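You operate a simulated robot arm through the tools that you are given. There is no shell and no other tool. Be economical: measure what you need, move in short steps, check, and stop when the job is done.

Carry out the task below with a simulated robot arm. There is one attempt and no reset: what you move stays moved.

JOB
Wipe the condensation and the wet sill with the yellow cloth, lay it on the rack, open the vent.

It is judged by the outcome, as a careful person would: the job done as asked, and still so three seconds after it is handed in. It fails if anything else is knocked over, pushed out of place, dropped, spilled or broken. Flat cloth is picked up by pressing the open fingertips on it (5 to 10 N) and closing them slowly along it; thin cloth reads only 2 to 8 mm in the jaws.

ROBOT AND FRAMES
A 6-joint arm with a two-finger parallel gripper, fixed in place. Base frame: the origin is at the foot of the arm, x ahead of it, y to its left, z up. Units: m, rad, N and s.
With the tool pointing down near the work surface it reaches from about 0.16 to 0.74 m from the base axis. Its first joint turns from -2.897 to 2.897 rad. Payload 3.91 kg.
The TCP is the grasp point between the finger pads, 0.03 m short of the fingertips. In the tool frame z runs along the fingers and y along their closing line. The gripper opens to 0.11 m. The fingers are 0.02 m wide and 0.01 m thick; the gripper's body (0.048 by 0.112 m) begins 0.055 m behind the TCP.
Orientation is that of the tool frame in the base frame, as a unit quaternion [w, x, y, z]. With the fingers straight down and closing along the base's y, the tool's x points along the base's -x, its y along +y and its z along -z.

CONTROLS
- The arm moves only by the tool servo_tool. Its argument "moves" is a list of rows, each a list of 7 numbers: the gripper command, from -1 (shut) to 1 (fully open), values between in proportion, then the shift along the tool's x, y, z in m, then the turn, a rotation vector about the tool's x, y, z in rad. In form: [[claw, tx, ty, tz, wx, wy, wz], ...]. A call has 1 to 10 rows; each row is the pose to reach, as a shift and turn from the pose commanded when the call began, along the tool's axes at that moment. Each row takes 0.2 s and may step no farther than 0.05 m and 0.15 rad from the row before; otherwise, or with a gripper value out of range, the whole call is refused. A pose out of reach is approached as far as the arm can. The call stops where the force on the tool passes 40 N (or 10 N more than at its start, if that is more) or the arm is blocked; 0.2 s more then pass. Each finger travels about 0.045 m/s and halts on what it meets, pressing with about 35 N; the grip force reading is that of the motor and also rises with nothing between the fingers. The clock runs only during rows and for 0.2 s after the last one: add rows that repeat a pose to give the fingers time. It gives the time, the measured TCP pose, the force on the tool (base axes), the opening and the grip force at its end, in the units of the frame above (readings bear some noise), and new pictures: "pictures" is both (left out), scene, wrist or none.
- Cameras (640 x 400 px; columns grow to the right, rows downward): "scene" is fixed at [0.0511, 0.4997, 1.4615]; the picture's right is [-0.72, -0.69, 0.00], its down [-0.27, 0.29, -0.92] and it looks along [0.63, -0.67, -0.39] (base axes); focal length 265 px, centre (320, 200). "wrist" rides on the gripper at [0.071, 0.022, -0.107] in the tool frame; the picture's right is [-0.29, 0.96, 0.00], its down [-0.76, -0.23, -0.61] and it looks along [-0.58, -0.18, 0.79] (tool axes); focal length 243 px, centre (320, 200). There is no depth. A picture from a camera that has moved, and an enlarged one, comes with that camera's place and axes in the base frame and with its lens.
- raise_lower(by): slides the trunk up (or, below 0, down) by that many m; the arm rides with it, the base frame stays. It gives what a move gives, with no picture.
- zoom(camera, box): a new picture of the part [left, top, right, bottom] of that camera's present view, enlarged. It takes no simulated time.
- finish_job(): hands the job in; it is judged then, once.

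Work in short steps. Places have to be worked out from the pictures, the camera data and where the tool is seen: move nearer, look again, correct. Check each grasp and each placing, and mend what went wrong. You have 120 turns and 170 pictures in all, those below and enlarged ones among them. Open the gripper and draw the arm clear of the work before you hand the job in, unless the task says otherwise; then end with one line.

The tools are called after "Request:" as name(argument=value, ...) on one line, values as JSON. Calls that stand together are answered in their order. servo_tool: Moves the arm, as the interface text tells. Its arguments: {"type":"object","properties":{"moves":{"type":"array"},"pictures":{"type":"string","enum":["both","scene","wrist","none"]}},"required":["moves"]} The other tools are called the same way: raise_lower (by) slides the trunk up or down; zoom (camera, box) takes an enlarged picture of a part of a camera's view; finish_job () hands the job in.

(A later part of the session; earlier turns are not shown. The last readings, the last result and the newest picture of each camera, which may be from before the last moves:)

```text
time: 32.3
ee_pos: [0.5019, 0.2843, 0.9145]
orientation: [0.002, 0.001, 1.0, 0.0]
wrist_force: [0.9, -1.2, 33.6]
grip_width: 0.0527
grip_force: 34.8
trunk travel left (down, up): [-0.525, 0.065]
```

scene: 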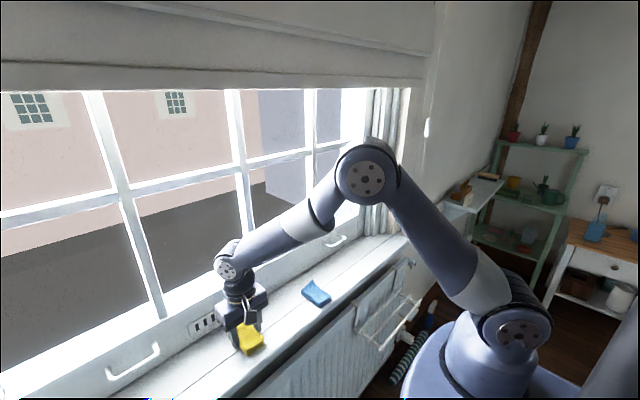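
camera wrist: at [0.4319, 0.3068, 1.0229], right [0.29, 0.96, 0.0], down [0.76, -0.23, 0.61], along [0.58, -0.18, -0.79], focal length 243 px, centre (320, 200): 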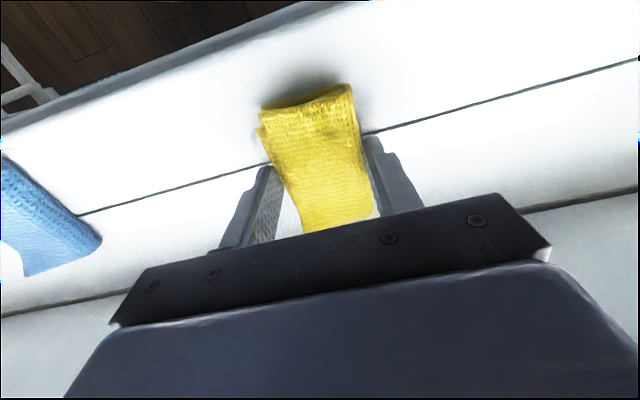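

33 N; ease by 3 mm and scrub across the puddle (y 0.24–0.33, x 0.49–0.52).

Request:
servo_tool(moves=[[-1, 0, 0, -0.003, 0, 0, 0], [-1, 0, 0.018, -0.003, 0, 0, 0], [-1, 0, 0.036, -0.003, 0, 0, 0], [-1, -0.01, 0.045, -0.003, 0, 0, 0], [-1, -0.018, 0.03, -0.003, 0, 0, 0], [-1, -0.018, 0.015, -0.003, 0, 0, 0], [-1, -0.018, 0, -0.003, 0, 0, 0], [-1, -0.018, -0.018, -0.003, 0, 0, 0], [-1, -0.018, -0.036, -0.003, 0, 0, 0], [-1, -0.009, -0.045, -0.003, 0, 0, 0]], pictures="none")

Request:
servo_tool(moves=[[-1, 0.012, 0, 0, 0, 0, 0], [-1, 0.022, 0.01, 0, 0, 0, 0], [-1, 0.022, 0.03, 0, 0, 0, 0], [-1, 0.022, 0.05, 0, 0, 0, 0], [-1, 0.022, 0.07, 0, 0, 0, 0], [-1, 0.022, 0.09, 0, 0, 0, 0], [-1, 0.01, 0.09, 0, 0, 0, 0], [-1, 0.0, 0.06, 0, 0, 0, 0], [-1, 0.0, 0.03, 0, 0, 0, 0], [-1, 0.0, 0.0, 0, 0, 0, 0]])

Request:
zoom(camera="scene", box=[180, 290, 320, 380])

```text
time: 34.5
ee_pos: [0.512, 0.2387, 0.9124]
orientation: [-0.001, 0.0, 1.0, -0.002]
wrist_force: [0.5, 0.9, 6.9]
grip_width: 0.0528
grip_force: 35.3
trunk travel left (down, up): [-0.525, 0.065]
```

```text
time: 36.7
ee_pos: [0.5108, 0.2401, 0.9145]
orientation: [-0.001, 0.0, 1.0, -0.002]
wrist_force: [0.4, -0.3, -0.4]
grip_width: 0.0528
grip_force: 35.0
trunk travel left (down, up): [-0.525, 0.065]
camera wrist: at [0.441, 0.2619, 1.0209], right [0.29, 0.96, 0.0], down [0.76, -0.23, 0.61], along [0.58, -0.18, -0.79], focal length 243 px, centre (320, 200)
```

scene: 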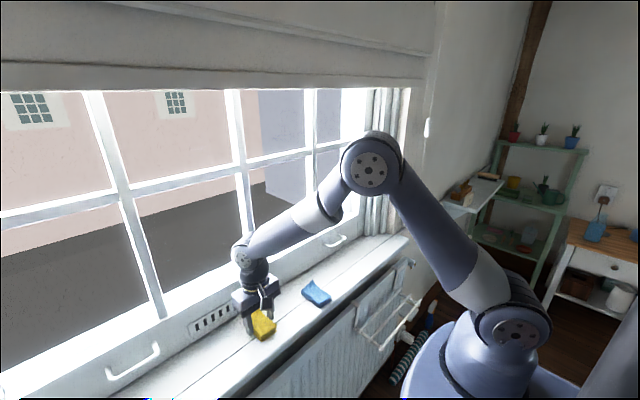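
wrist: 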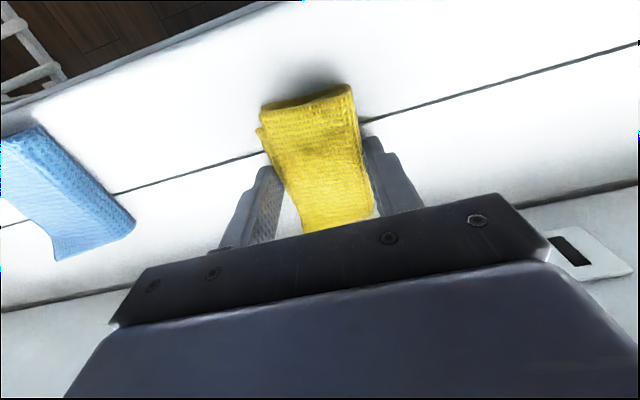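

```text
4.44 times, centred on (250, 335) of scene
camera zoom: at [0.0511, 0.4997, 1.4615], right [-0.72, -0.69, 0.0], down [-0.27, 0.29, -0.92], along [0.63, -0.67, -0.39], focal length 1178 px, centre (631, -400)
```

zoom: 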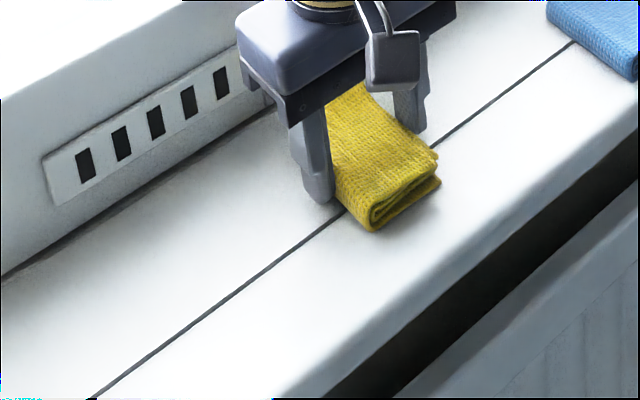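

The puddle looks gone; the second pass was light, so one more pressed pass and then lift and inspect.

Request:
servo_tool(moves=[[-1, 0, 0, 0.002, 0, 0, 0], [-1, 0, 0.02, 0.003, 0, 0, 0], [-1, 0, 0.04, 0.003, 0, 0, 0], [-1, 0, 0.06, 0.003, 0, 0, 0], [-1, 0, 0.08, 0.003, 0, 0, 0], [-1, 0.01, 0.06, 0.003, 0, 0, 0], [-1, 0.01, 0.04, 0.003, 0, 0, 0], [-1, 0.01, 0.02, 0.003, 0, 0, 0]], pictures="none")

Request:
servo_tool(moves=[[-1, 0, 0, -0.03, 0, 0, 0], [-1, 0, 0, -0.07, 0, 0, 0], [-1, 0.02, -0.03, -0.1, 0, 0, 0], [-1, 0.05, -0.06, -0.12, 0, 0, 0], [-1, 0.08, -0.1, -0.12, 0, 0, 0]])

Request:
zoom(camera="scene", box=[180, 280, 320, 380])

```text
time: 38.5
ee_pos: [0.501, 0.26, 0.9153]
orientation: [0.001, 0.002, 1.0, 0.0]
wrist_force: [0.5, 12.1, 36.8]
grip_width: 0.0529
grip_force: 35.0
trunk travel left (down, up): [-0.525, 0.065]
```

```text
time: 39.7
ee_pos: [0.4198, 0.1594, 1.0319]
orientation: [-0.001, 0.0, 1.0, -0.002]
wrist_force: [-0.5, -0.4, -0.1]
grip_width: 0.0528
grip_force: 35.1
trunk travel left (down, up): [-0.525, 0.065]
camera wrist: at [0.3497, 0.1819, 1.1384], right [0.29, 0.96, 0.0], down [0.76, -0.23, 0.61], along [0.58, -0.18, -0.79], focal length 243 px, centre (320, 200)
```

scene: 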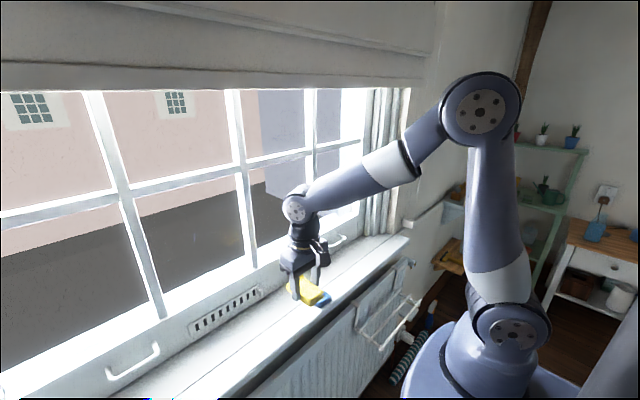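
wrist: 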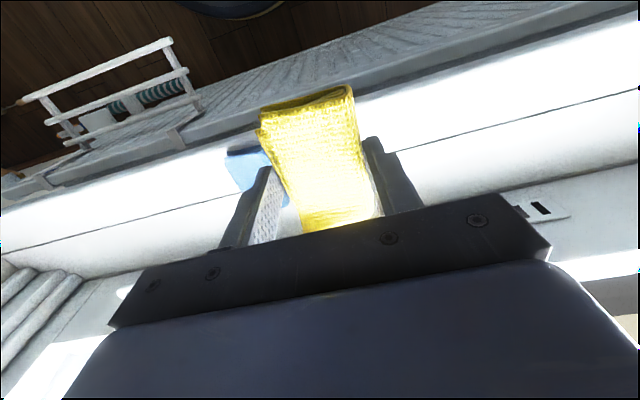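

```text
4.00 times, centred on (250, 330) of scene
camera zoom: at [0.0511, 0.4997, 1.4615], right [-0.72, -0.69, 0.0], down [-0.27, 0.29, -0.92], along [0.63, -0.67, -0.39], focal length 1060 px, centre (600, -320)
```

zoom: 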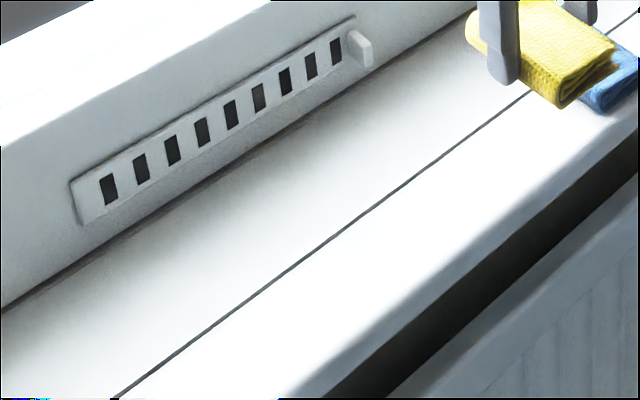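

Sill is clean and dry. Next carry the cloth over the rack: target (0.347,-0.18), first at z≈0.95.

Request:
servo_tool(moves=[[-1, 0.02, -0.04, 0, 0, 0, 0], [-1, 0.04, -0.08, 0, 0, 0, 0], [-1, 0.06, -0.12, 0, 0, 0, 0], [-1, 0.073, -0.16, 0.0, 0, 0, 0], [-1, 0.073, -0.2, 0.015, 0, 0, 0], [-1, 0.073, -0.24, 0.03, 0, 0, 0], [-1, 0.073, -0.28, 0.05, 0, 0, 0], [-1, 0.073, -0.32, 0.07, 0, 0, 0], [-1, 0.073, -0.34, 0.08, 0, 0, 0], [-1, 0.073, -0.34, 0.08, 0, 0, 0]])

```text
time: 41.9
ee_pos: [0.3489, -0.1795, 0.9536]
orientation: [-0.001, 0.001, 1.0, -0.002]
wrist_force: [-0.6, -0.8, 0.4]
grip_width: 0.0527
grip_force: 34.6
trunk travel left (down, up): [-0.525, 0.065]
camera wrist: at [0.2775, -0.1572, 1.059], right [0.29, 0.96, 0.0], down [0.76, -0.23, 0.61], along [0.58, -0.18, -0.79], focal length 243 px, centre (320, 200)
```

scene: 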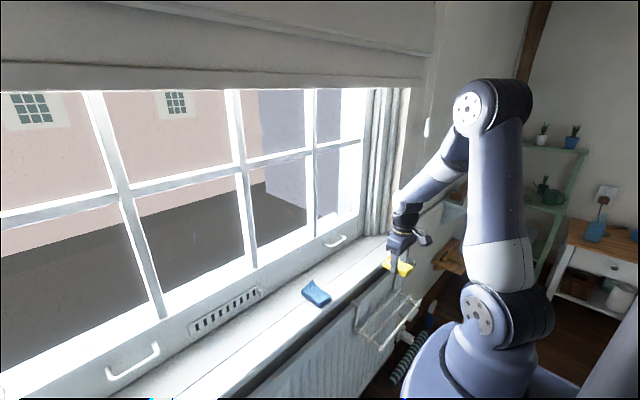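
wrist: 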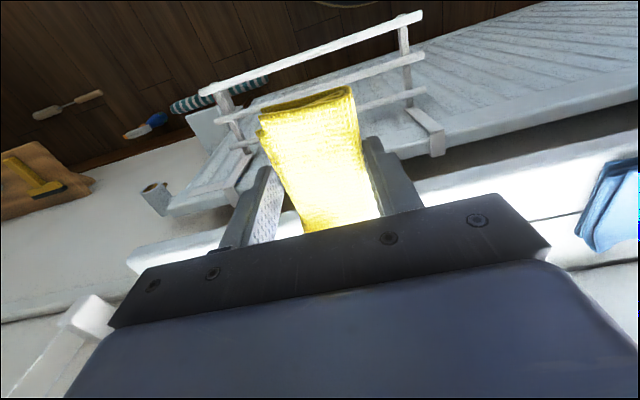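

Rack position confirmed (bars at x≈0.309/0.349/0.393). Descend to just above the bars.

Request:
servo_tool(moves=[[-1, 0.003, 0, 0.04, 0, 0, 0], [-1, 0.003, 0, 0.08, 0, 0, 0], [-1, 0.003, 0, 0.12, 0, 0, 0], [-1, 0.003, 0, 0.15, 0, 0, 0], [-1, 0.003, 0, 0.17, 0, 0, 0]])

Request:
zoom(camera="scene", box=[340, 240, 450, 360])

```text
time: 43.1
ee_pos: [0.3432, -0.1813, 0.7832]
orientation: [-0.001, 0.001, 1.0, -0.001]
wrist_force: [-0.2, -0.4, -0.2]
grip_width: 0.0528
grip_force: 35.1
trunk travel left (down, up): [-0.525, 0.065]
camera wrist: at [0.273, -0.1578, 0.889], right [0.29, 0.96, 0.0], down [0.76, -0.23, 0.61], along [0.58, -0.18, -0.79], focal length 243 px, centre (320, 200)
```

scene: 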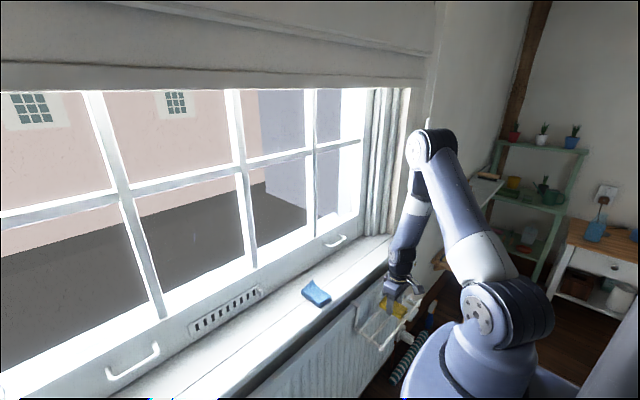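
wrist: 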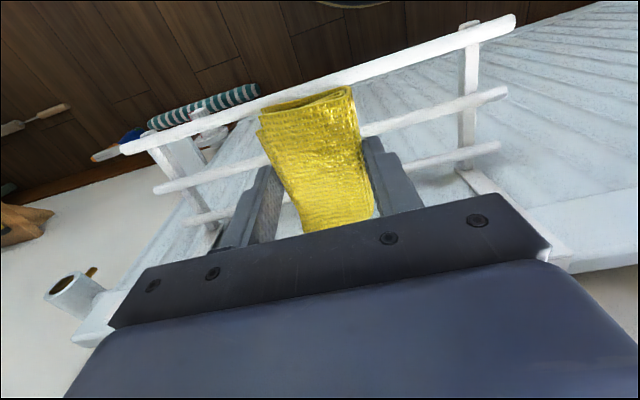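

```text
3.33 times, centred on (395, 300) of scene
camera zoom: at [0.0511, 0.4997, 1.4615], right [-0.72, -0.69, 0.0], down [-0.27, 0.29, -0.92], along [0.63, -0.67, -0.39], focal length 884 px, centre (70, -133)
```

zoom: 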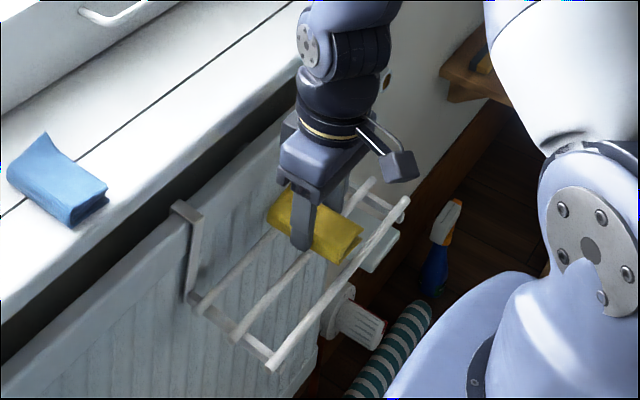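

Aligned. Lower slowly until the cloth touches the bars.

Request:
servo_tool(moves=[[-1, 0, 0, 0.006, 0, 0, 0], [-1, 0, 0, 0.011, 0, 0, 0], [-1, 0, 0, 0.015, 0, 0, 0], [-1, 0, 0, 0.018, 0, 0, 0]], pictures="none")

Request:
servo_tool(moves=[[-1, 0, 0, 0.002, 0, 0, 0], [-1, 0, 0, 0.004, 0, 0, 0], [-1, 0, 0, 0.004, 0, 0, 0]])

Request:
zoom(camera="scene", box=[340, 240, 450, 360])

```text
time: 44.1
ee_pos: [0.3441, -0.1823, 0.7649]
orientation: [0.0, 0.002, 1.0, -0.002]
wrist_force: [-0.4, -0.5, -0.5]
grip_width: 0.0528
grip_force: 35.3
trunk travel left (down, up): [-0.525, 0.065]
```

```text
time: 44.9
ee_pos: [0.3437, -0.1821, 0.7612]
orientation: [-0.001, 0.002, 1.0, -0.002]
wrist_force: [-0.2, 0.9, -0.6]
grip_width: 0.0527
grip_force: 35.8
trunk travel left (down, up): [-0.525, 0.065]
camera wrist: at [0.2732, -0.1585, 0.8673], right [0.29, 0.96, 0.0], down [0.76, -0.23, 0.61], along [0.58, -0.18, -0.79], focal length 243 px, centre (320, 200)
```

scene: 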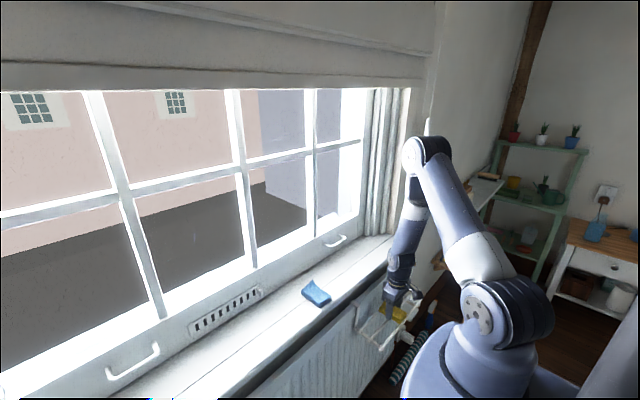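
wrist: 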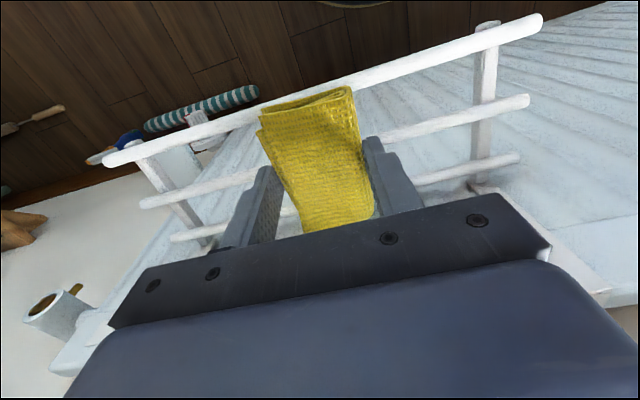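

```text
3.33 times, centred on (395, 300) of scene
camera zoom: at [0.0511, 0.4997, 1.4615], right [-0.72, -0.69, 0.0], down [-0.27, 0.29, -0.92], along [0.63, -0.67, -0.39], focal length 884 px, centre (70, -133)
```

zoom: 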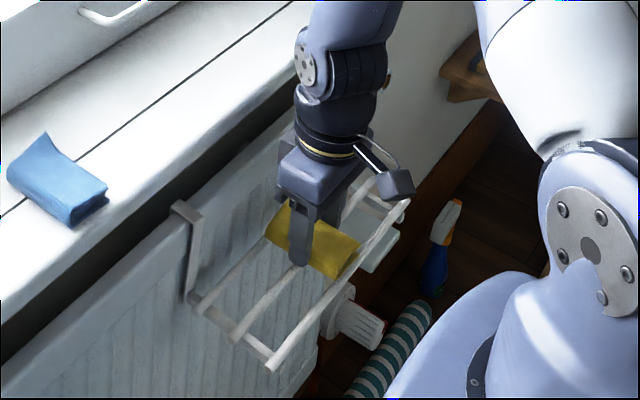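

No contact yet; continue down in 2 mm steps.

Request:
servo_tool(moves=[[-1, 0, 0, 0.003, 0, 0, 0], [-1, 0, 0, 0.005, 0, 0, 0], [-1, 0, 0, 0.005, 0, 0, 0]], pictures="none")

Request:
servo_tool(moves=[[-1, 0, 0, 0.002, 0, 0, 0], [-1, 0, 0, 0.004, 0, 0, 0], [-1, 0, 0, 0.004, 0, 0, 0]], pictures="wrist")

```text
time: 45.7
ee_pos: [0.3442, -0.1813, 0.7553]
orientation: [-0.002, 0.002, 1.0, -0.001]
wrist_force: [-0.4, 0.0, -0.6]
grip_width: 0.0525
grip_force: 35.1
trunk travel left (down, up): [-0.525, 0.065]
```

```text
time: 46.5
ee_pos: [0.3445, -0.1806, 0.7515]
orientation: [0.0, 0.002, 1.0, -0.002]
wrist_force: [-0.3, 0.2, -0.9]
grip_width: 0.0527
grip_force: 34.8
trunk travel left (down, up): [-0.525, 0.065]
camera wrist: at [0.2734, -0.1588, 0.8582], right [0.29, 0.96, 0.0], down [0.76, -0.23, 0.61], along [0.58, -0.18, -0.79], focal length 243 px, centre (320, 200)
```

wrist: 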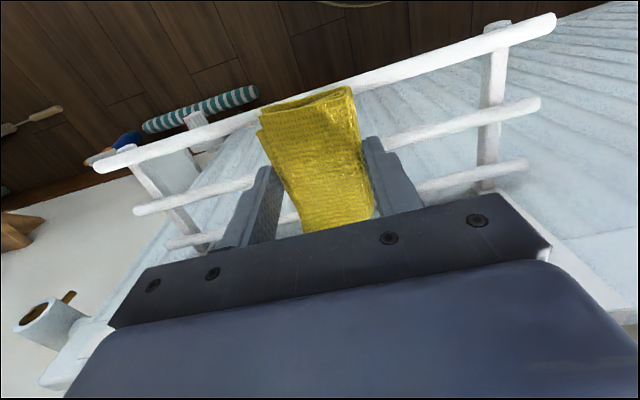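

Re-triangulating, bar centres are z≈0.703, x≈0.312/0.352/0.398. I shift the cloth to x≈0.333 so it sits centred stably over two bars, then lower on.

Request:
servo_tool(moves=[[-1, 0.006, 0, 0, 0, 0, 0], [-1, 0.011, 0, 0, 0, 0, 0], [-1, 0.011, 0, 0.003, 0, 0, 0], [-1, 0.011, 0, 0.005, 0, 0, 0], [-1, 0.011, 0, 0.006, 0, 0, 0]], pictures="none")

Request:
servo_tool(moves=[[-1, 0, 0, 0.002, 0, 0, 0], [-1, 0, 0, 0.003, 0, 0, 0], [-1, 0, 0, 0.003, 0, 0, 0]])

Request:
zoom(camera="scene", box=[340, 240, 450, 360])

```text
time: 47.7
ee_pos: [0.334, -0.1822, 0.7448]
orientation: [-0.001, 0.001, 1.0, -0.002]
wrist_force: [-0.3, -0.2, -0.6]
grip_width: 0.0527
grip_force: 34.6
trunk travel left (down, up): [-0.525, 0.065]
```

```text
time: 48.5
ee_pos: [0.3343, -0.1799, 0.7432]
orientation: [-0.002, 0.001, 1.0, -0.002]
wrist_force: [0.3, 0.4, -0.8]
grip_width: 0.0529
grip_force: 34.9
trunk travel left (down, up): [-0.525, 0.065]
camera wrist: at [0.2624, -0.1583, 0.8495], right [0.29, 0.96, 0.0], down [0.76, -0.23, 0.61], along [0.58, -0.18, -0.79], focal length 243 px, centre (320, 200)
```

scene: 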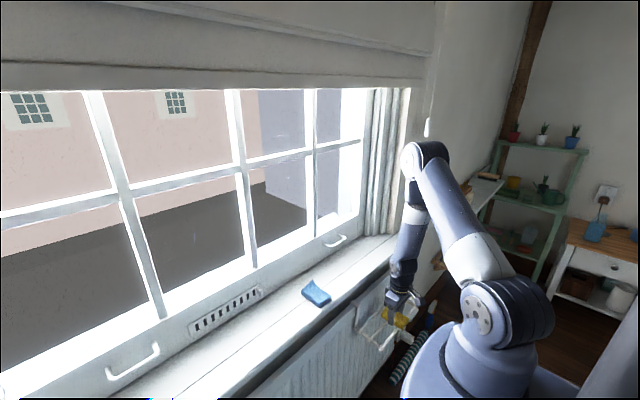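
wrist: 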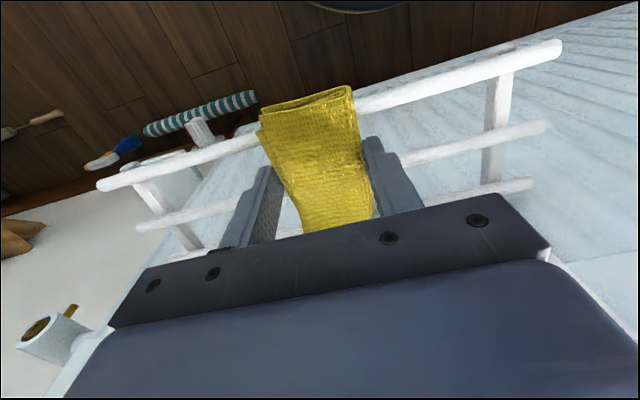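

```text
3.33 times, centred on (395, 300) of scene
camera zoom: at [0.0511, 0.4997, 1.4615], right [-0.72, -0.69, 0.0], down [-0.27, 0.29, -0.92], along [0.63, -0.67, -0.39], focal length 884 px, centre (70, -133)
```

zoom: 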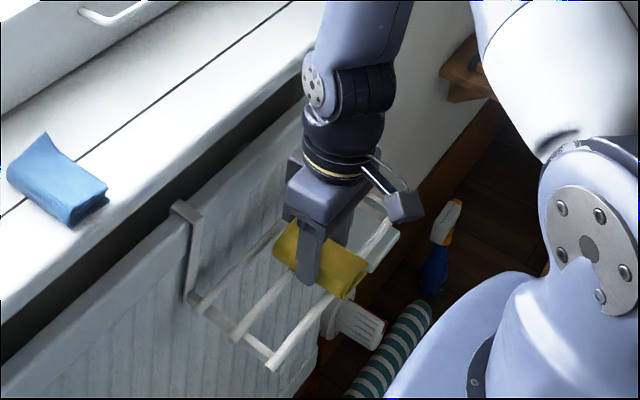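

Still no contact force; keep lowering in small steps.

Request:
servo_tool(moves=[[-1, 0, 0, 0.002, 0, 0, 0], [-1, 0, 0, 0.004, 0, 0, 0], [-1, 0, 0, 0.004, 0, 0, 0]], pictures="none")

Request:
servo_tool(moves=[[-1, 0, 0, 0.001, 0, 0, 0], [-1, 0, 0, 0.002, 0, 0, 0], [-1, 0, 0, 0.002, 0, 0, 0]], pictures="none")

```text
time: 49.3
ee_pos: [0.3334, -0.181, 0.7403]
orientation: [0.001, 0.002, 1.0, -0.003]
wrist_force: [-0.3, 0.5, 35.3]
grip_width: 0.0527
grip_force: 34.8
trunk travel left (down, up): [-0.525, 0.065]
```

```text
time: 50.1
ee_pos: [0.3318, -0.1811, 0.7374]
orientation: [0.0, 0.002, 1.0, -0.001]
wrist_force: [-1.7, -2.3, 36.1]
grip_width: 0.0527
grip_force: 34.8
trunk travel left (down, up): [-0.525, 0.065]
```

Contact. Ease off the pressure, then open the jaws gradually.

Request:
servo_tool(moves=[[-1, 0, 0, -0.002, 0, 0, 0], [-1, 0, 0, -0.004, 0, 0, 0], [-1, 0, 0, -0.004, 0, 0, 0]], pictures="none")

Request:
servo_tool(moves=[[0.0, 0, 0, 0, 0, 0, 0], [0.1, 0, 0, 0, 0, 0, 0], [0.2, 0, 0, 0, 0, 0, 0], [0.3, 0, 0, 0, 0, 0, 0], [0.45, 0, 0, 0, 0, 0, 0], [0.45, 0, 0, 0, 0, 0, 0]])

Request:
zoom(camera="scene", box=[340, 240, 450, 360])

```text
time: 50.9
ee_pos: [0.3315, -0.1802, 0.7398]
orientation: [-0.002, 0.001, 1.0, -0.002]
wrist_force: [0.7, 1.0, -0.8]
grip_width: 0.0527
grip_force: 35.3
trunk travel left (down, up): [-0.525, 0.065]
```

```text
time: 52.3
ee_pos: [0.3326, -0.1802, 0.7416]
orientation: [-0.001, 0.001, 1.0, -0.002]
wrist_force: [-0.4, 0.1, -0.8]
grip_width: 0.0798
grip_force: 0.1
trunk travel left (down, up): [-0.525, 0.065]
camera wrist: at [0.2624, -0.1585, 0.8475], right [0.29, 0.96, 0.0], down [0.76, -0.23, 0.61], along [0.58, -0.18, -0.79], focal length 243 px, centre (320, 200)
```

scene: 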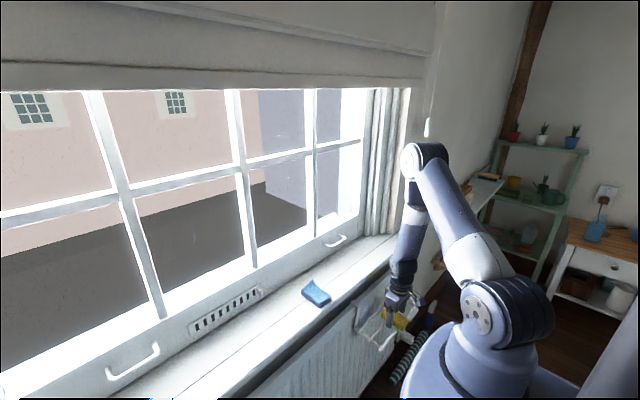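
wrist: 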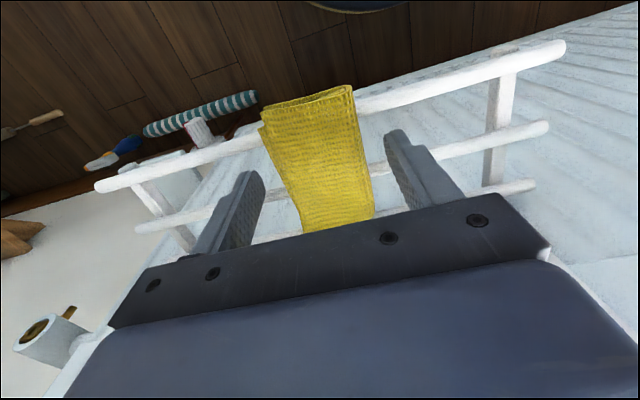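

```text
3.33 times, centred on (395, 300) of scene
camera zoom: at [0.0511, 0.4997, 1.4615], right [-0.72, -0.69, 0.0], down [-0.27, 0.29, -0.92], along [0.63, -0.67, -0.39], focal length 884 px, centre (70, -133)
```

zoom: 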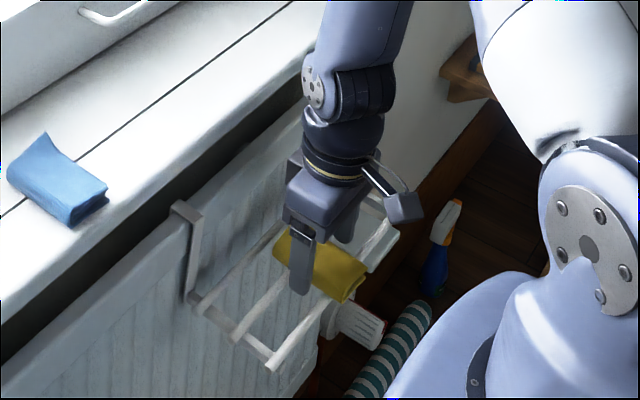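

Released; the cloth stays level on the rack. Rise straight up and look.

Request:
servo_tool(moves=[[0.45, 0, 0, -0.02, 0, 0, 0], [0.45, 0, 0, -0.06, 0, 0, 0], [0.45, 0, 0, -0.1, 0, 0, 0], [0.45, 0, 0, -0.15, 0, 0, 0], [0.45, 0, 0, -0.2, 0, 0, 0], [0.45, 0, 0, -0.25, 0, 0, 0], [0.45, 0, 0.03, -0.29, 0, 0, 0], [0.45, 0, 0.06, -0.32, 0, 0, 0]])

Request:
zoom(camera="scene", box=[340, 240, 450, 360])

Request:
zoom(camera="wrist", box=[150, 0, 350, 150])

```text
time: 54.1
ee_pos: [0.3342, -0.12, 1.0623]
orientation: [-0.001, 0.001, 1.0, -0.001]
wrist_force: [-1.1, 0.4, 0.3]
grip_width: 0.0795
grip_force: 0.0
trunk travel left (down, up): [-0.525, 0.065]
camera wrist: at [0.2629, -0.097, 1.1681], right [0.29, 0.96, 0.0], down [0.76, -0.23, 0.61], along [0.58, -0.18, -0.79], focal length 243 px, centre (320, 200)
```

scene: 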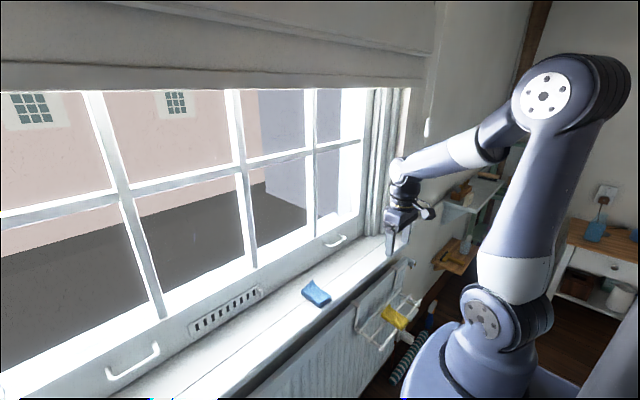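
wrist: 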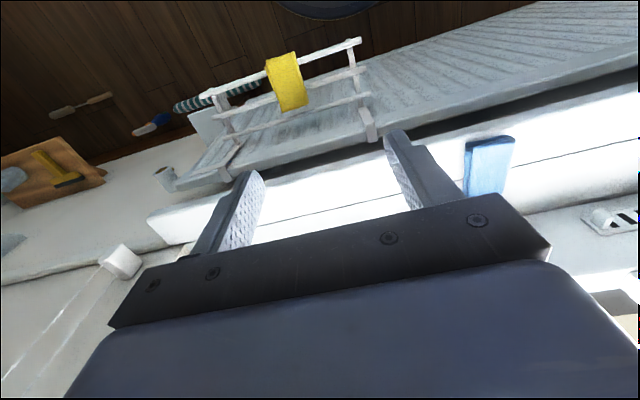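

```text
3.33 times, centred on (395, 300) of scene
camera zoom: at [0.0511, 0.4997, 1.4615], right [-0.72, -0.69, 0.0], down [-0.27, 0.29, -0.92], along [0.63, -0.67, -0.39], focal length 884 px, centre (70, -133)
```

zoom: 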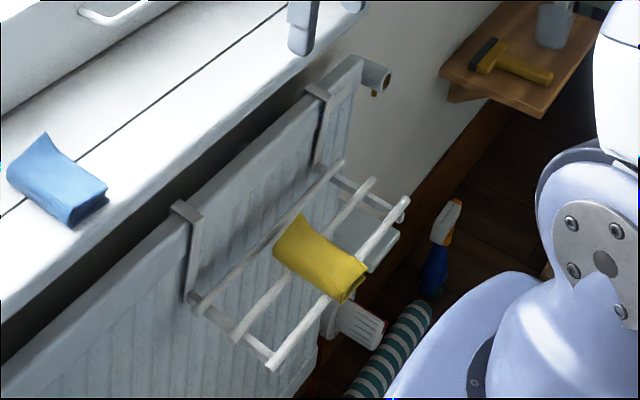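

```text
2.67 times, centred on (250, 75) of wrist
camera zoom: at [0.2629, -0.097, 1.1681], right [0.29, 0.96, 0.0], down [0.76, -0.23, 0.61], along [0.58, -0.18, -0.79], focal length 647 px, centre (507, 533)
```

zoom: 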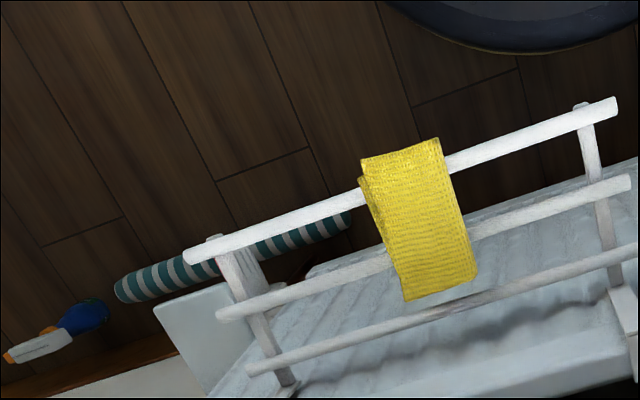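

Cloth lies across two rack bars. Now study the vent closely before touching it.

Request:
zoom(camera="scene", box=[180, 280, 276, 340])

Request:
servo_tool(moves=[[1, -0.005, 0.045, -0.01, 0, 0, 0], [1, -0.01, 0.09, -0.02, 0, 0, 0], [1, -0.015, 0.135, -0.03, 0, 0, 0], [1, -0.02, 0.18, -0.04, 0, 0, 0], [1, -0.03, 0.225, -0.05, 0, 0, 0], [1, -0.04, 0.27, -0.06, 0, 0, 0], [1, -0.05, 0.31, -0.06, 0, 0, 0], [1, -0.06, 0.32, -0.06, 0, 0, 0]])

Request:
zoom(camera="wrist", box=[300, 120, 460, 220])

```text
6.67 times, centred on (228, 310) of scene
camera zoom: at [0.0511, 0.4997, 1.4615], right [-0.72, -0.69, 0.0], down [-0.27, 0.29, -0.92], along [0.63, -0.67, -0.39], focal length 1768 px, centre (933, -533)
```

zoom: 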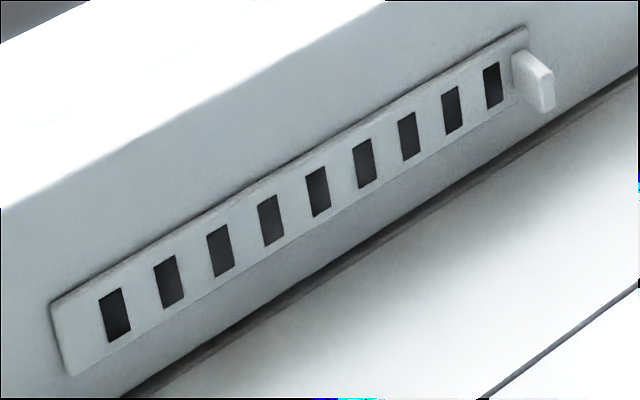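

```text
time: 55.9
ee_pos: [0.3952, 0.2019, 1.1188]
orientation: [-0.001, 0.001, 1.0, -0.002]
wrist_force: [-0.7, 0.0, 0.1]
grip_width: 0.1102
grip_force: 0.1
trunk travel left (down, up): [-0.525, 0.065]
camera wrist: at [0.324, 0.2238, 1.226], right [0.29, 0.96, 0.0], down [0.76, -0.23, 0.61], along [0.58, -0.18, -0.79], focal length 243 px, centre (320, 200)
```

scene: 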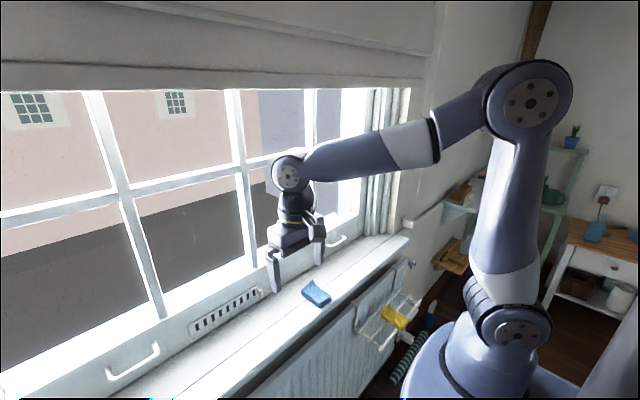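
wrist: 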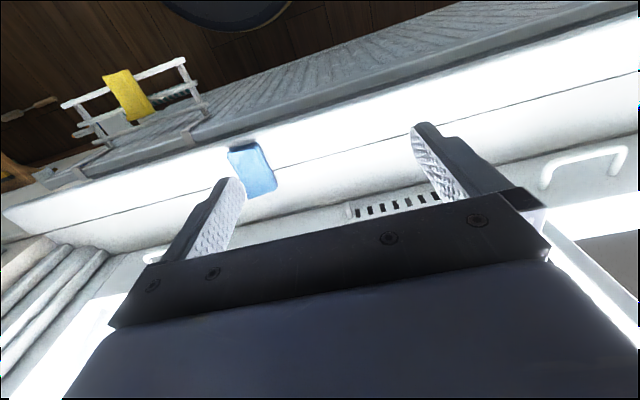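

```text
4.00 times, centred on (380, 170) of wrist
camera zoom: at [0.324, 0.2238, 1.226], right [0.29, 0.96, 0.0], down [0.76, -0.23, 0.61], along [0.58, -0.18, -0.79], focal length 970 px, centre (80, 320)
```

zoom: 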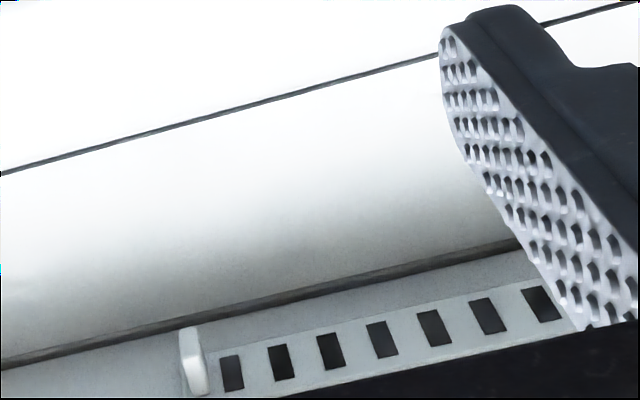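

I look tighter at the tab and slots for hints of the sliding direction.

Request:
zoom(camera="scene", box=[236, 280, 268, 300])

Request:
zoom(camera="scene", box=[184, 310, 224, 338])

Request:
zoom(camera="wrist", box=[335, 190, 385, 222])

```text
16.00 times, centred on (252, 290) of scene
camera zoom: at [0.0511, 0.4997, 1.4615], right [-0.72, -0.69, 0.0], down [-0.27, 0.29, -0.92], along [0.63, -0.67, -0.39], focal length 4242 px, centre (1408, -1240)
```

zoom: 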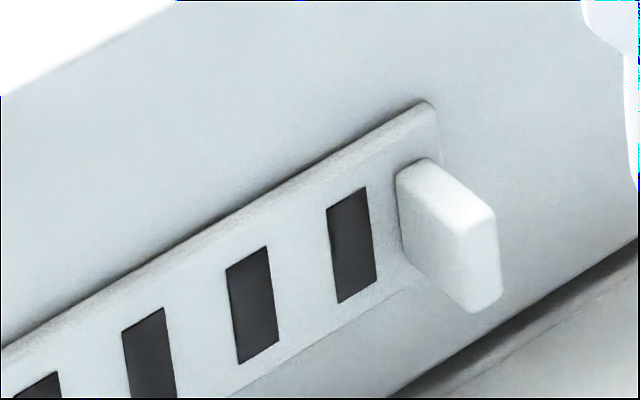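

```text
14.29 times, centred on (204, 324) of scene
camera zoom: at [0.0511, 0.4997, 1.4615], right [-0.72, -0.69, 0.0], down [-0.27, 0.29, -0.92], along [0.63, -0.67, -0.39], focal length 3788 px, centre (1977, -1571)
```

zoom: 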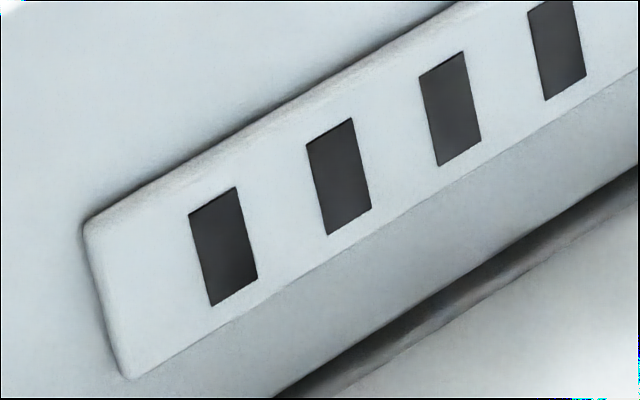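

```text
12.50 times, centred on (360, 206) of wrist
camera zoom: at [0.324, 0.2238, 1.226], right [0.29, 0.96, 0.0], down [0.76, -0.23, 0.61], along [0.58, -0.18, -0.79], focal length 3033 px, centre (-180, 125)
```

zoom: 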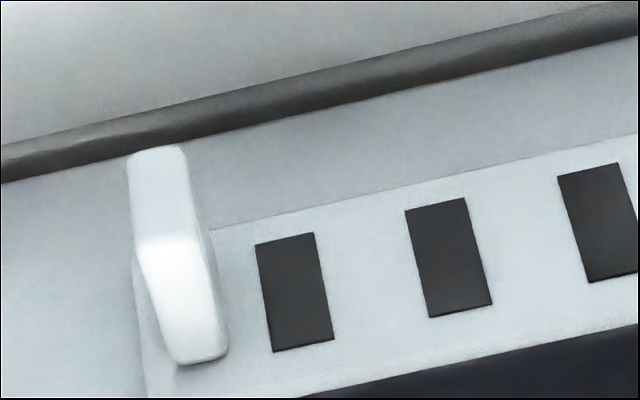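

The tab sits at the -y end of the plate, so opening is likely toward +y. I take another viewpoint to triangulate the tab accurately.

Request:
servo_tool(moves=[[1, -0.03, -0.02, -0.03, 0, 0, 0], [1, -0.06, -0.03, -0.06, 0, 0, 0], [1, -0.07, -0.03, -0.09, 0, 0, 0]], pictures="wrist")

Request:
zoom(camera="wrist", box=[320, 110, 440, 185])

```text
time: 56.7
ee_pos: [0.4661, 0.1701, 1.2097]
orientation: [-0.001, 0.001, 1.0, -0.001]
wrist_force: [0.1, 0.8, -0.7]
grip_width: 0.1101
grip_force: 0.0
trunk travel left (down, up): [-0.525, 0.065]
camera wrist: at [0.3952, 0.1931, 1.3163], right [0.29, 0.96, 0.0], down [0.76, -0.23, 0.61], along [0.58, -0.18, -0.79], focal length 243 px, centre (320, 200)
```

wrist: 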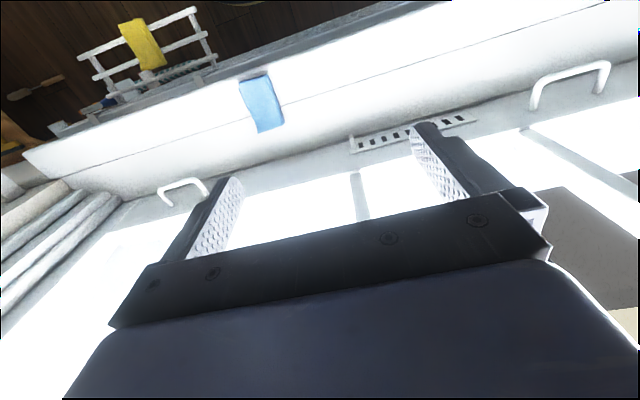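

```text
5.33 times, centred on (380, 148) of wrist
camera zoom: at [0.3952, 0.1931, 1.3163], right [0.29, 0.96, 0.0], down [0.76, -0.23, 0.61], along [0.58, -0.18, -0.79], focal length 1294 px, centre (0, 480)
```

zoom: 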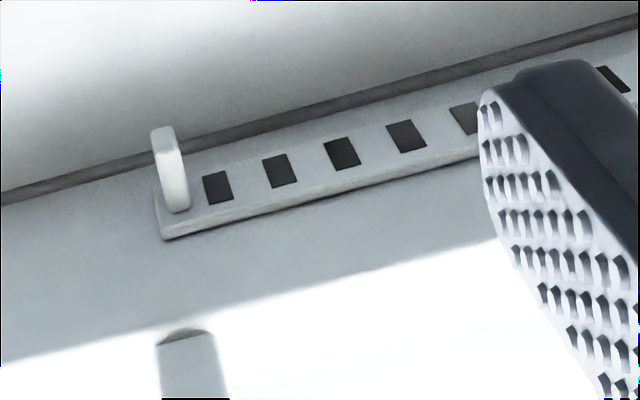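

Two wrist views agree: tab front-top edge ≈(0.563,0.195,0.940), rail face ≈0.588. I'll pitch the fingers 0.6 rad toward the window, open ~0.045, and approach to straddle the tab.

Request:
servo_tool(moves=[[-0.18, 0, 0.006, 0.04, 0, -0.15, 0], [-0.18, -0.01, 0.012, 0.08, 0, -0.3, 0], [-0.18, -0.02, 0.018, 0.12, 0, -0.45, 0], [-0.18, -0.03, 0.025, 0.16, 0, -0.6, 0], [-0.18, -0.045, 0.025, 0.195, 0, -0.6, 0], [-0.18, -0.053, 0.025, 0.213, 0, -0.6, 0], [-0.18, -0.053, 0.025, 0.213, 0, -0.6, 0]])

Request:
zoom(camera="scene", box=[210, 250, 290, 310])

Request:
zoom(camera="wrist", box=[250, 120, 430, 240])

```text
time: 58.3
ee_pos: [0.5165, 0.1948, 0.9957]
orientation: [0.295, 0.0, 0.956, -0.001]
wrist_force: [0.1, 0.2, 0.4]
grip_width: 0.0452
grip_force: 0.2
trunk travel left (down, up): [-0.525, 0.065]
camera wrist: at [0.3982, 0.2167, 1.044], right [0.24, 0.96, 0.16], down [0.29, -0.23, 0.93], along [0.93, -0.18, -0.33], focal length 243 px, centre (320, 200)
```

scene: 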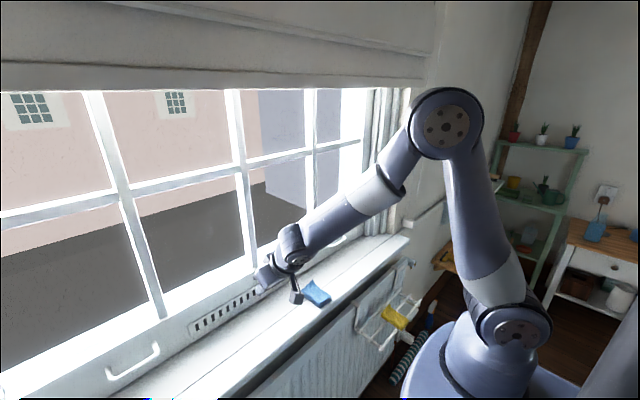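
wrist: 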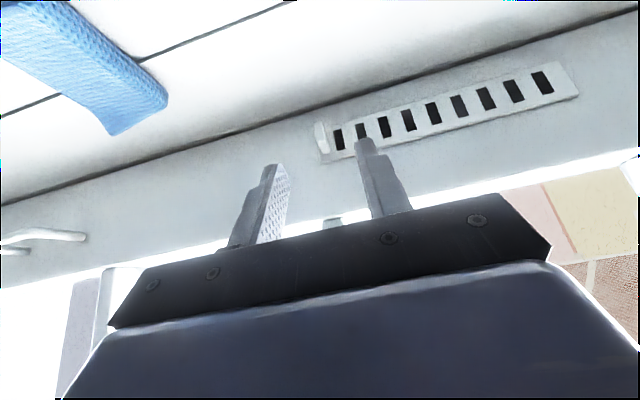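

```text
6.67 times, centred on (250, 280) of scene
camera zoom: at [0.0511, 0.4997, 1.4615], right [-0.72, -0.69, 0.0], down [-0.27, 0.29, -0.92], along [0.63, -0.67, -0.39], focal length 1768 px, centre (787, -333)
```

zoom: 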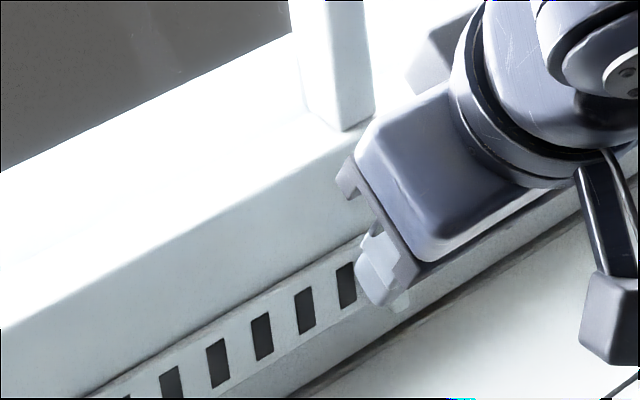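

```text
3.33 times, centred on (340, 180) of wrist
camera zoom: at [0.3982, 0.2167, 1.044], right [0.24, 0.96, 0.16], down [0.29, -0.23, 0.93], along [0.93, -0.18, -0.33], focal length 809 px, centre (253, 267)
```

zoom: 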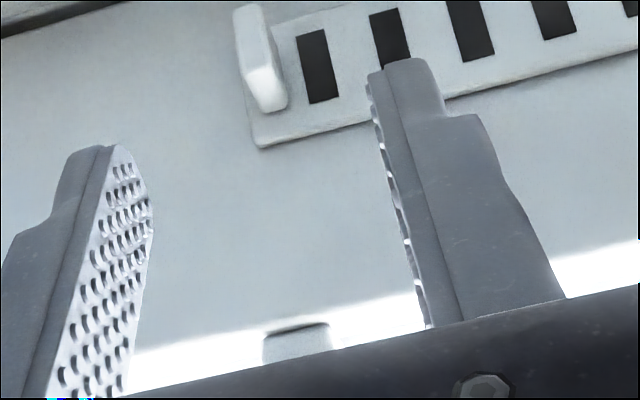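

Confirmed tab at y≈0.195, x 0.563–0.580, z 0.919–0.939. Advance along the tool to straddle it.

Request:
servo_tool(moves=[[-0.18, -0.001, 0, 0.02, 0, 0, 0], [-0.18, -0.002, 0, 0.036, 0, 0, 0], [-0.18, -0.003, 0, 0.048, 0, 0, 0], [-0.18, -0.003, 0, 0.056, 0, 0, 0], [-0.18, -0.003, 0, 0.056, 0, 0, 0]])

Request:
zoom(camera="wrist", box=[250, 100, 430, 220])

Request:
zoom(camera="scene", box=[210, 260, 290, 320])

```text
time: 59.5
ee_pos: [0.5529, 0.1931, 0.9511]
orientation: [0.295, 0.0, 0.955, -0.001]
wrist_force: [0.4, 0.2, -0.1]
grip_width: 0.0449
grip_force: 0.0
trunk travel left (down, up): [-0.525, 0.065]
camera wrist: at [0.4323, 0.2169, 0.9994], right [0.24, 0.96, 0.16], down [0.28, -0.23, 0.93], along [0.93, -0.18, -0.33], focal length 243 px, centre (320, 200)
```

scene: 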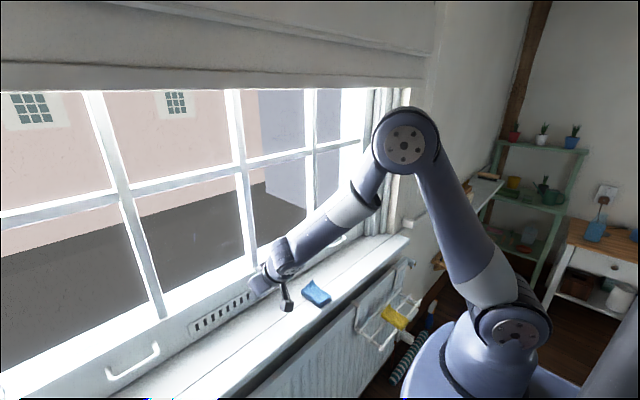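
wrist: 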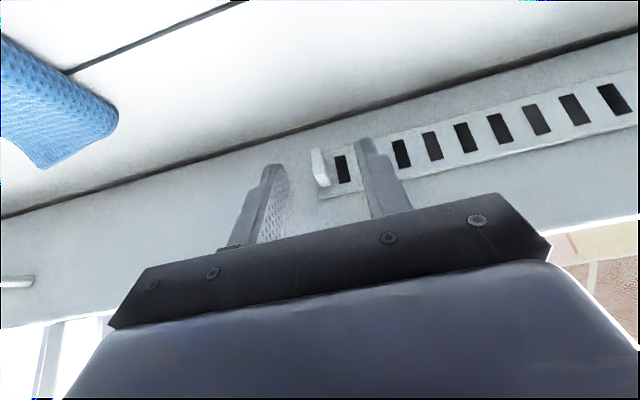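

```text
3.33 times, centred on (340, 160) of wrist
camera zoom: at [0.4323, 0.2169, 0.9994], right [0.24, 0.96, 0.16], down [0.28, -0.23, 0.93], along [0.93, -0.18, -0.33], focal length 809 px, centre (253, 333)
```

zoom: 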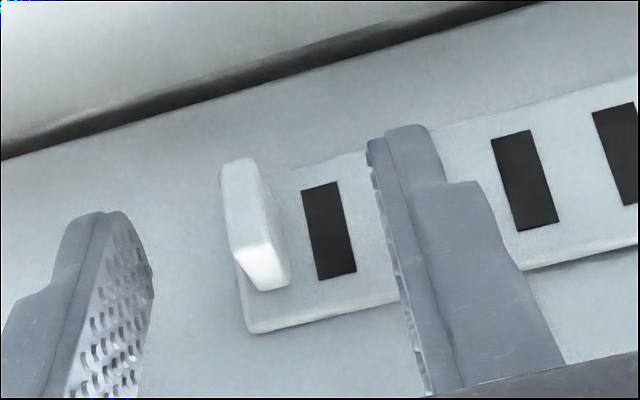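

```text
6.67 times, centred on (250, 290) of scene
camera zoom: at [0.0511, 0.4997, 1.4615], right [-0.72, -0.69, 0.0], down [-0.27, 0.29, -0.92], along [0.63, -0.67, -0.39], focal length 1768 px, centre (787, -400)
```

zoom: 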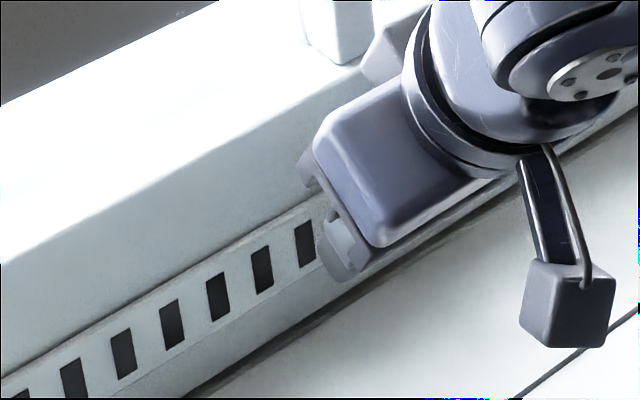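

The tab is between the fingertips. Push toward +y slowly with the -y finger.

Request:
servo_tool(moves=[[-0.18, 0, 0.008, 0, 0, 0, 0], [-0.18, 0, 0.015, 0, 0, 0, 0], [-0.18, 0, 0.02, 0, 0, 0, 0], [-0.18, 0, 0.024, 0, 0, 0, 0], [-0.18, 0, 0.028, 0, 0, 0, 0], [-0.18, 0, 0.031, 0, 0, 0, 0]])

Request:
zoom(camera="wrist", box=[250, 100, 430, 220])

```text
time: 60.9
ee_pos: [0.5522, 0.2208, 0.9508]
orientation: [0.294, 0.002, 0.956, -0.003]
wrist_force: [7.4, -29.0, 3.2]
grip_width: 0.0598
grip_force: 15.2
trunk travel left (down, up): [-0.525, 0.065]
camera wrist: at [0.433, 0.2441, 0.9995], right [0.25, 0.96, 0.16], down [0.29, -0.23, 0.93], along [0.93, -0.18, -0.33], focal length 243 px, centre (320, 200)
```

scene: 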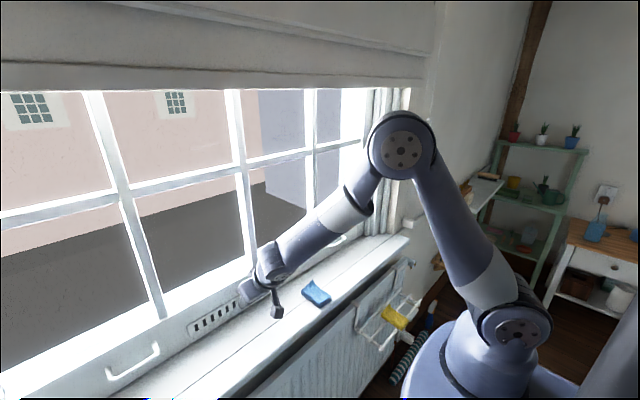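
wrist: 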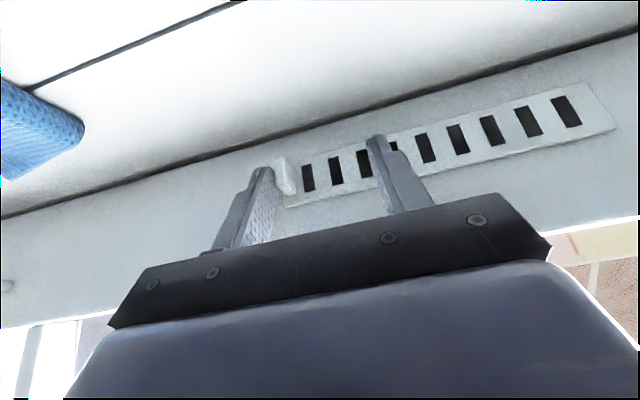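

```text
3.33 times, centred on (340, 160) of wrist
camera zoom: at [0.433, 0.2441, 0.9995], right [0.25, 0.96, 0.16], down [0.29, -0.23, 0.93], along [0.93, -0.18, -0.33], focal length 809 px, centre (253, 333)
```

zoom: 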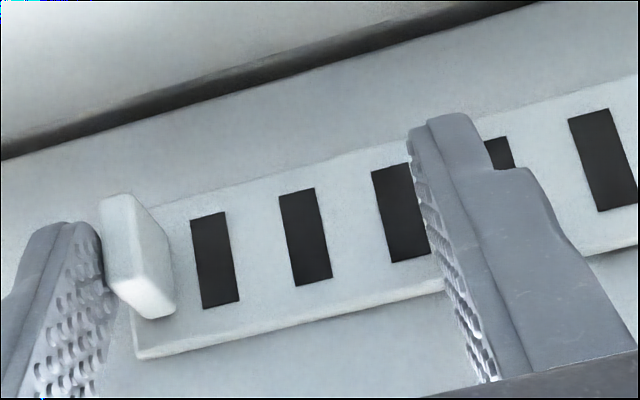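

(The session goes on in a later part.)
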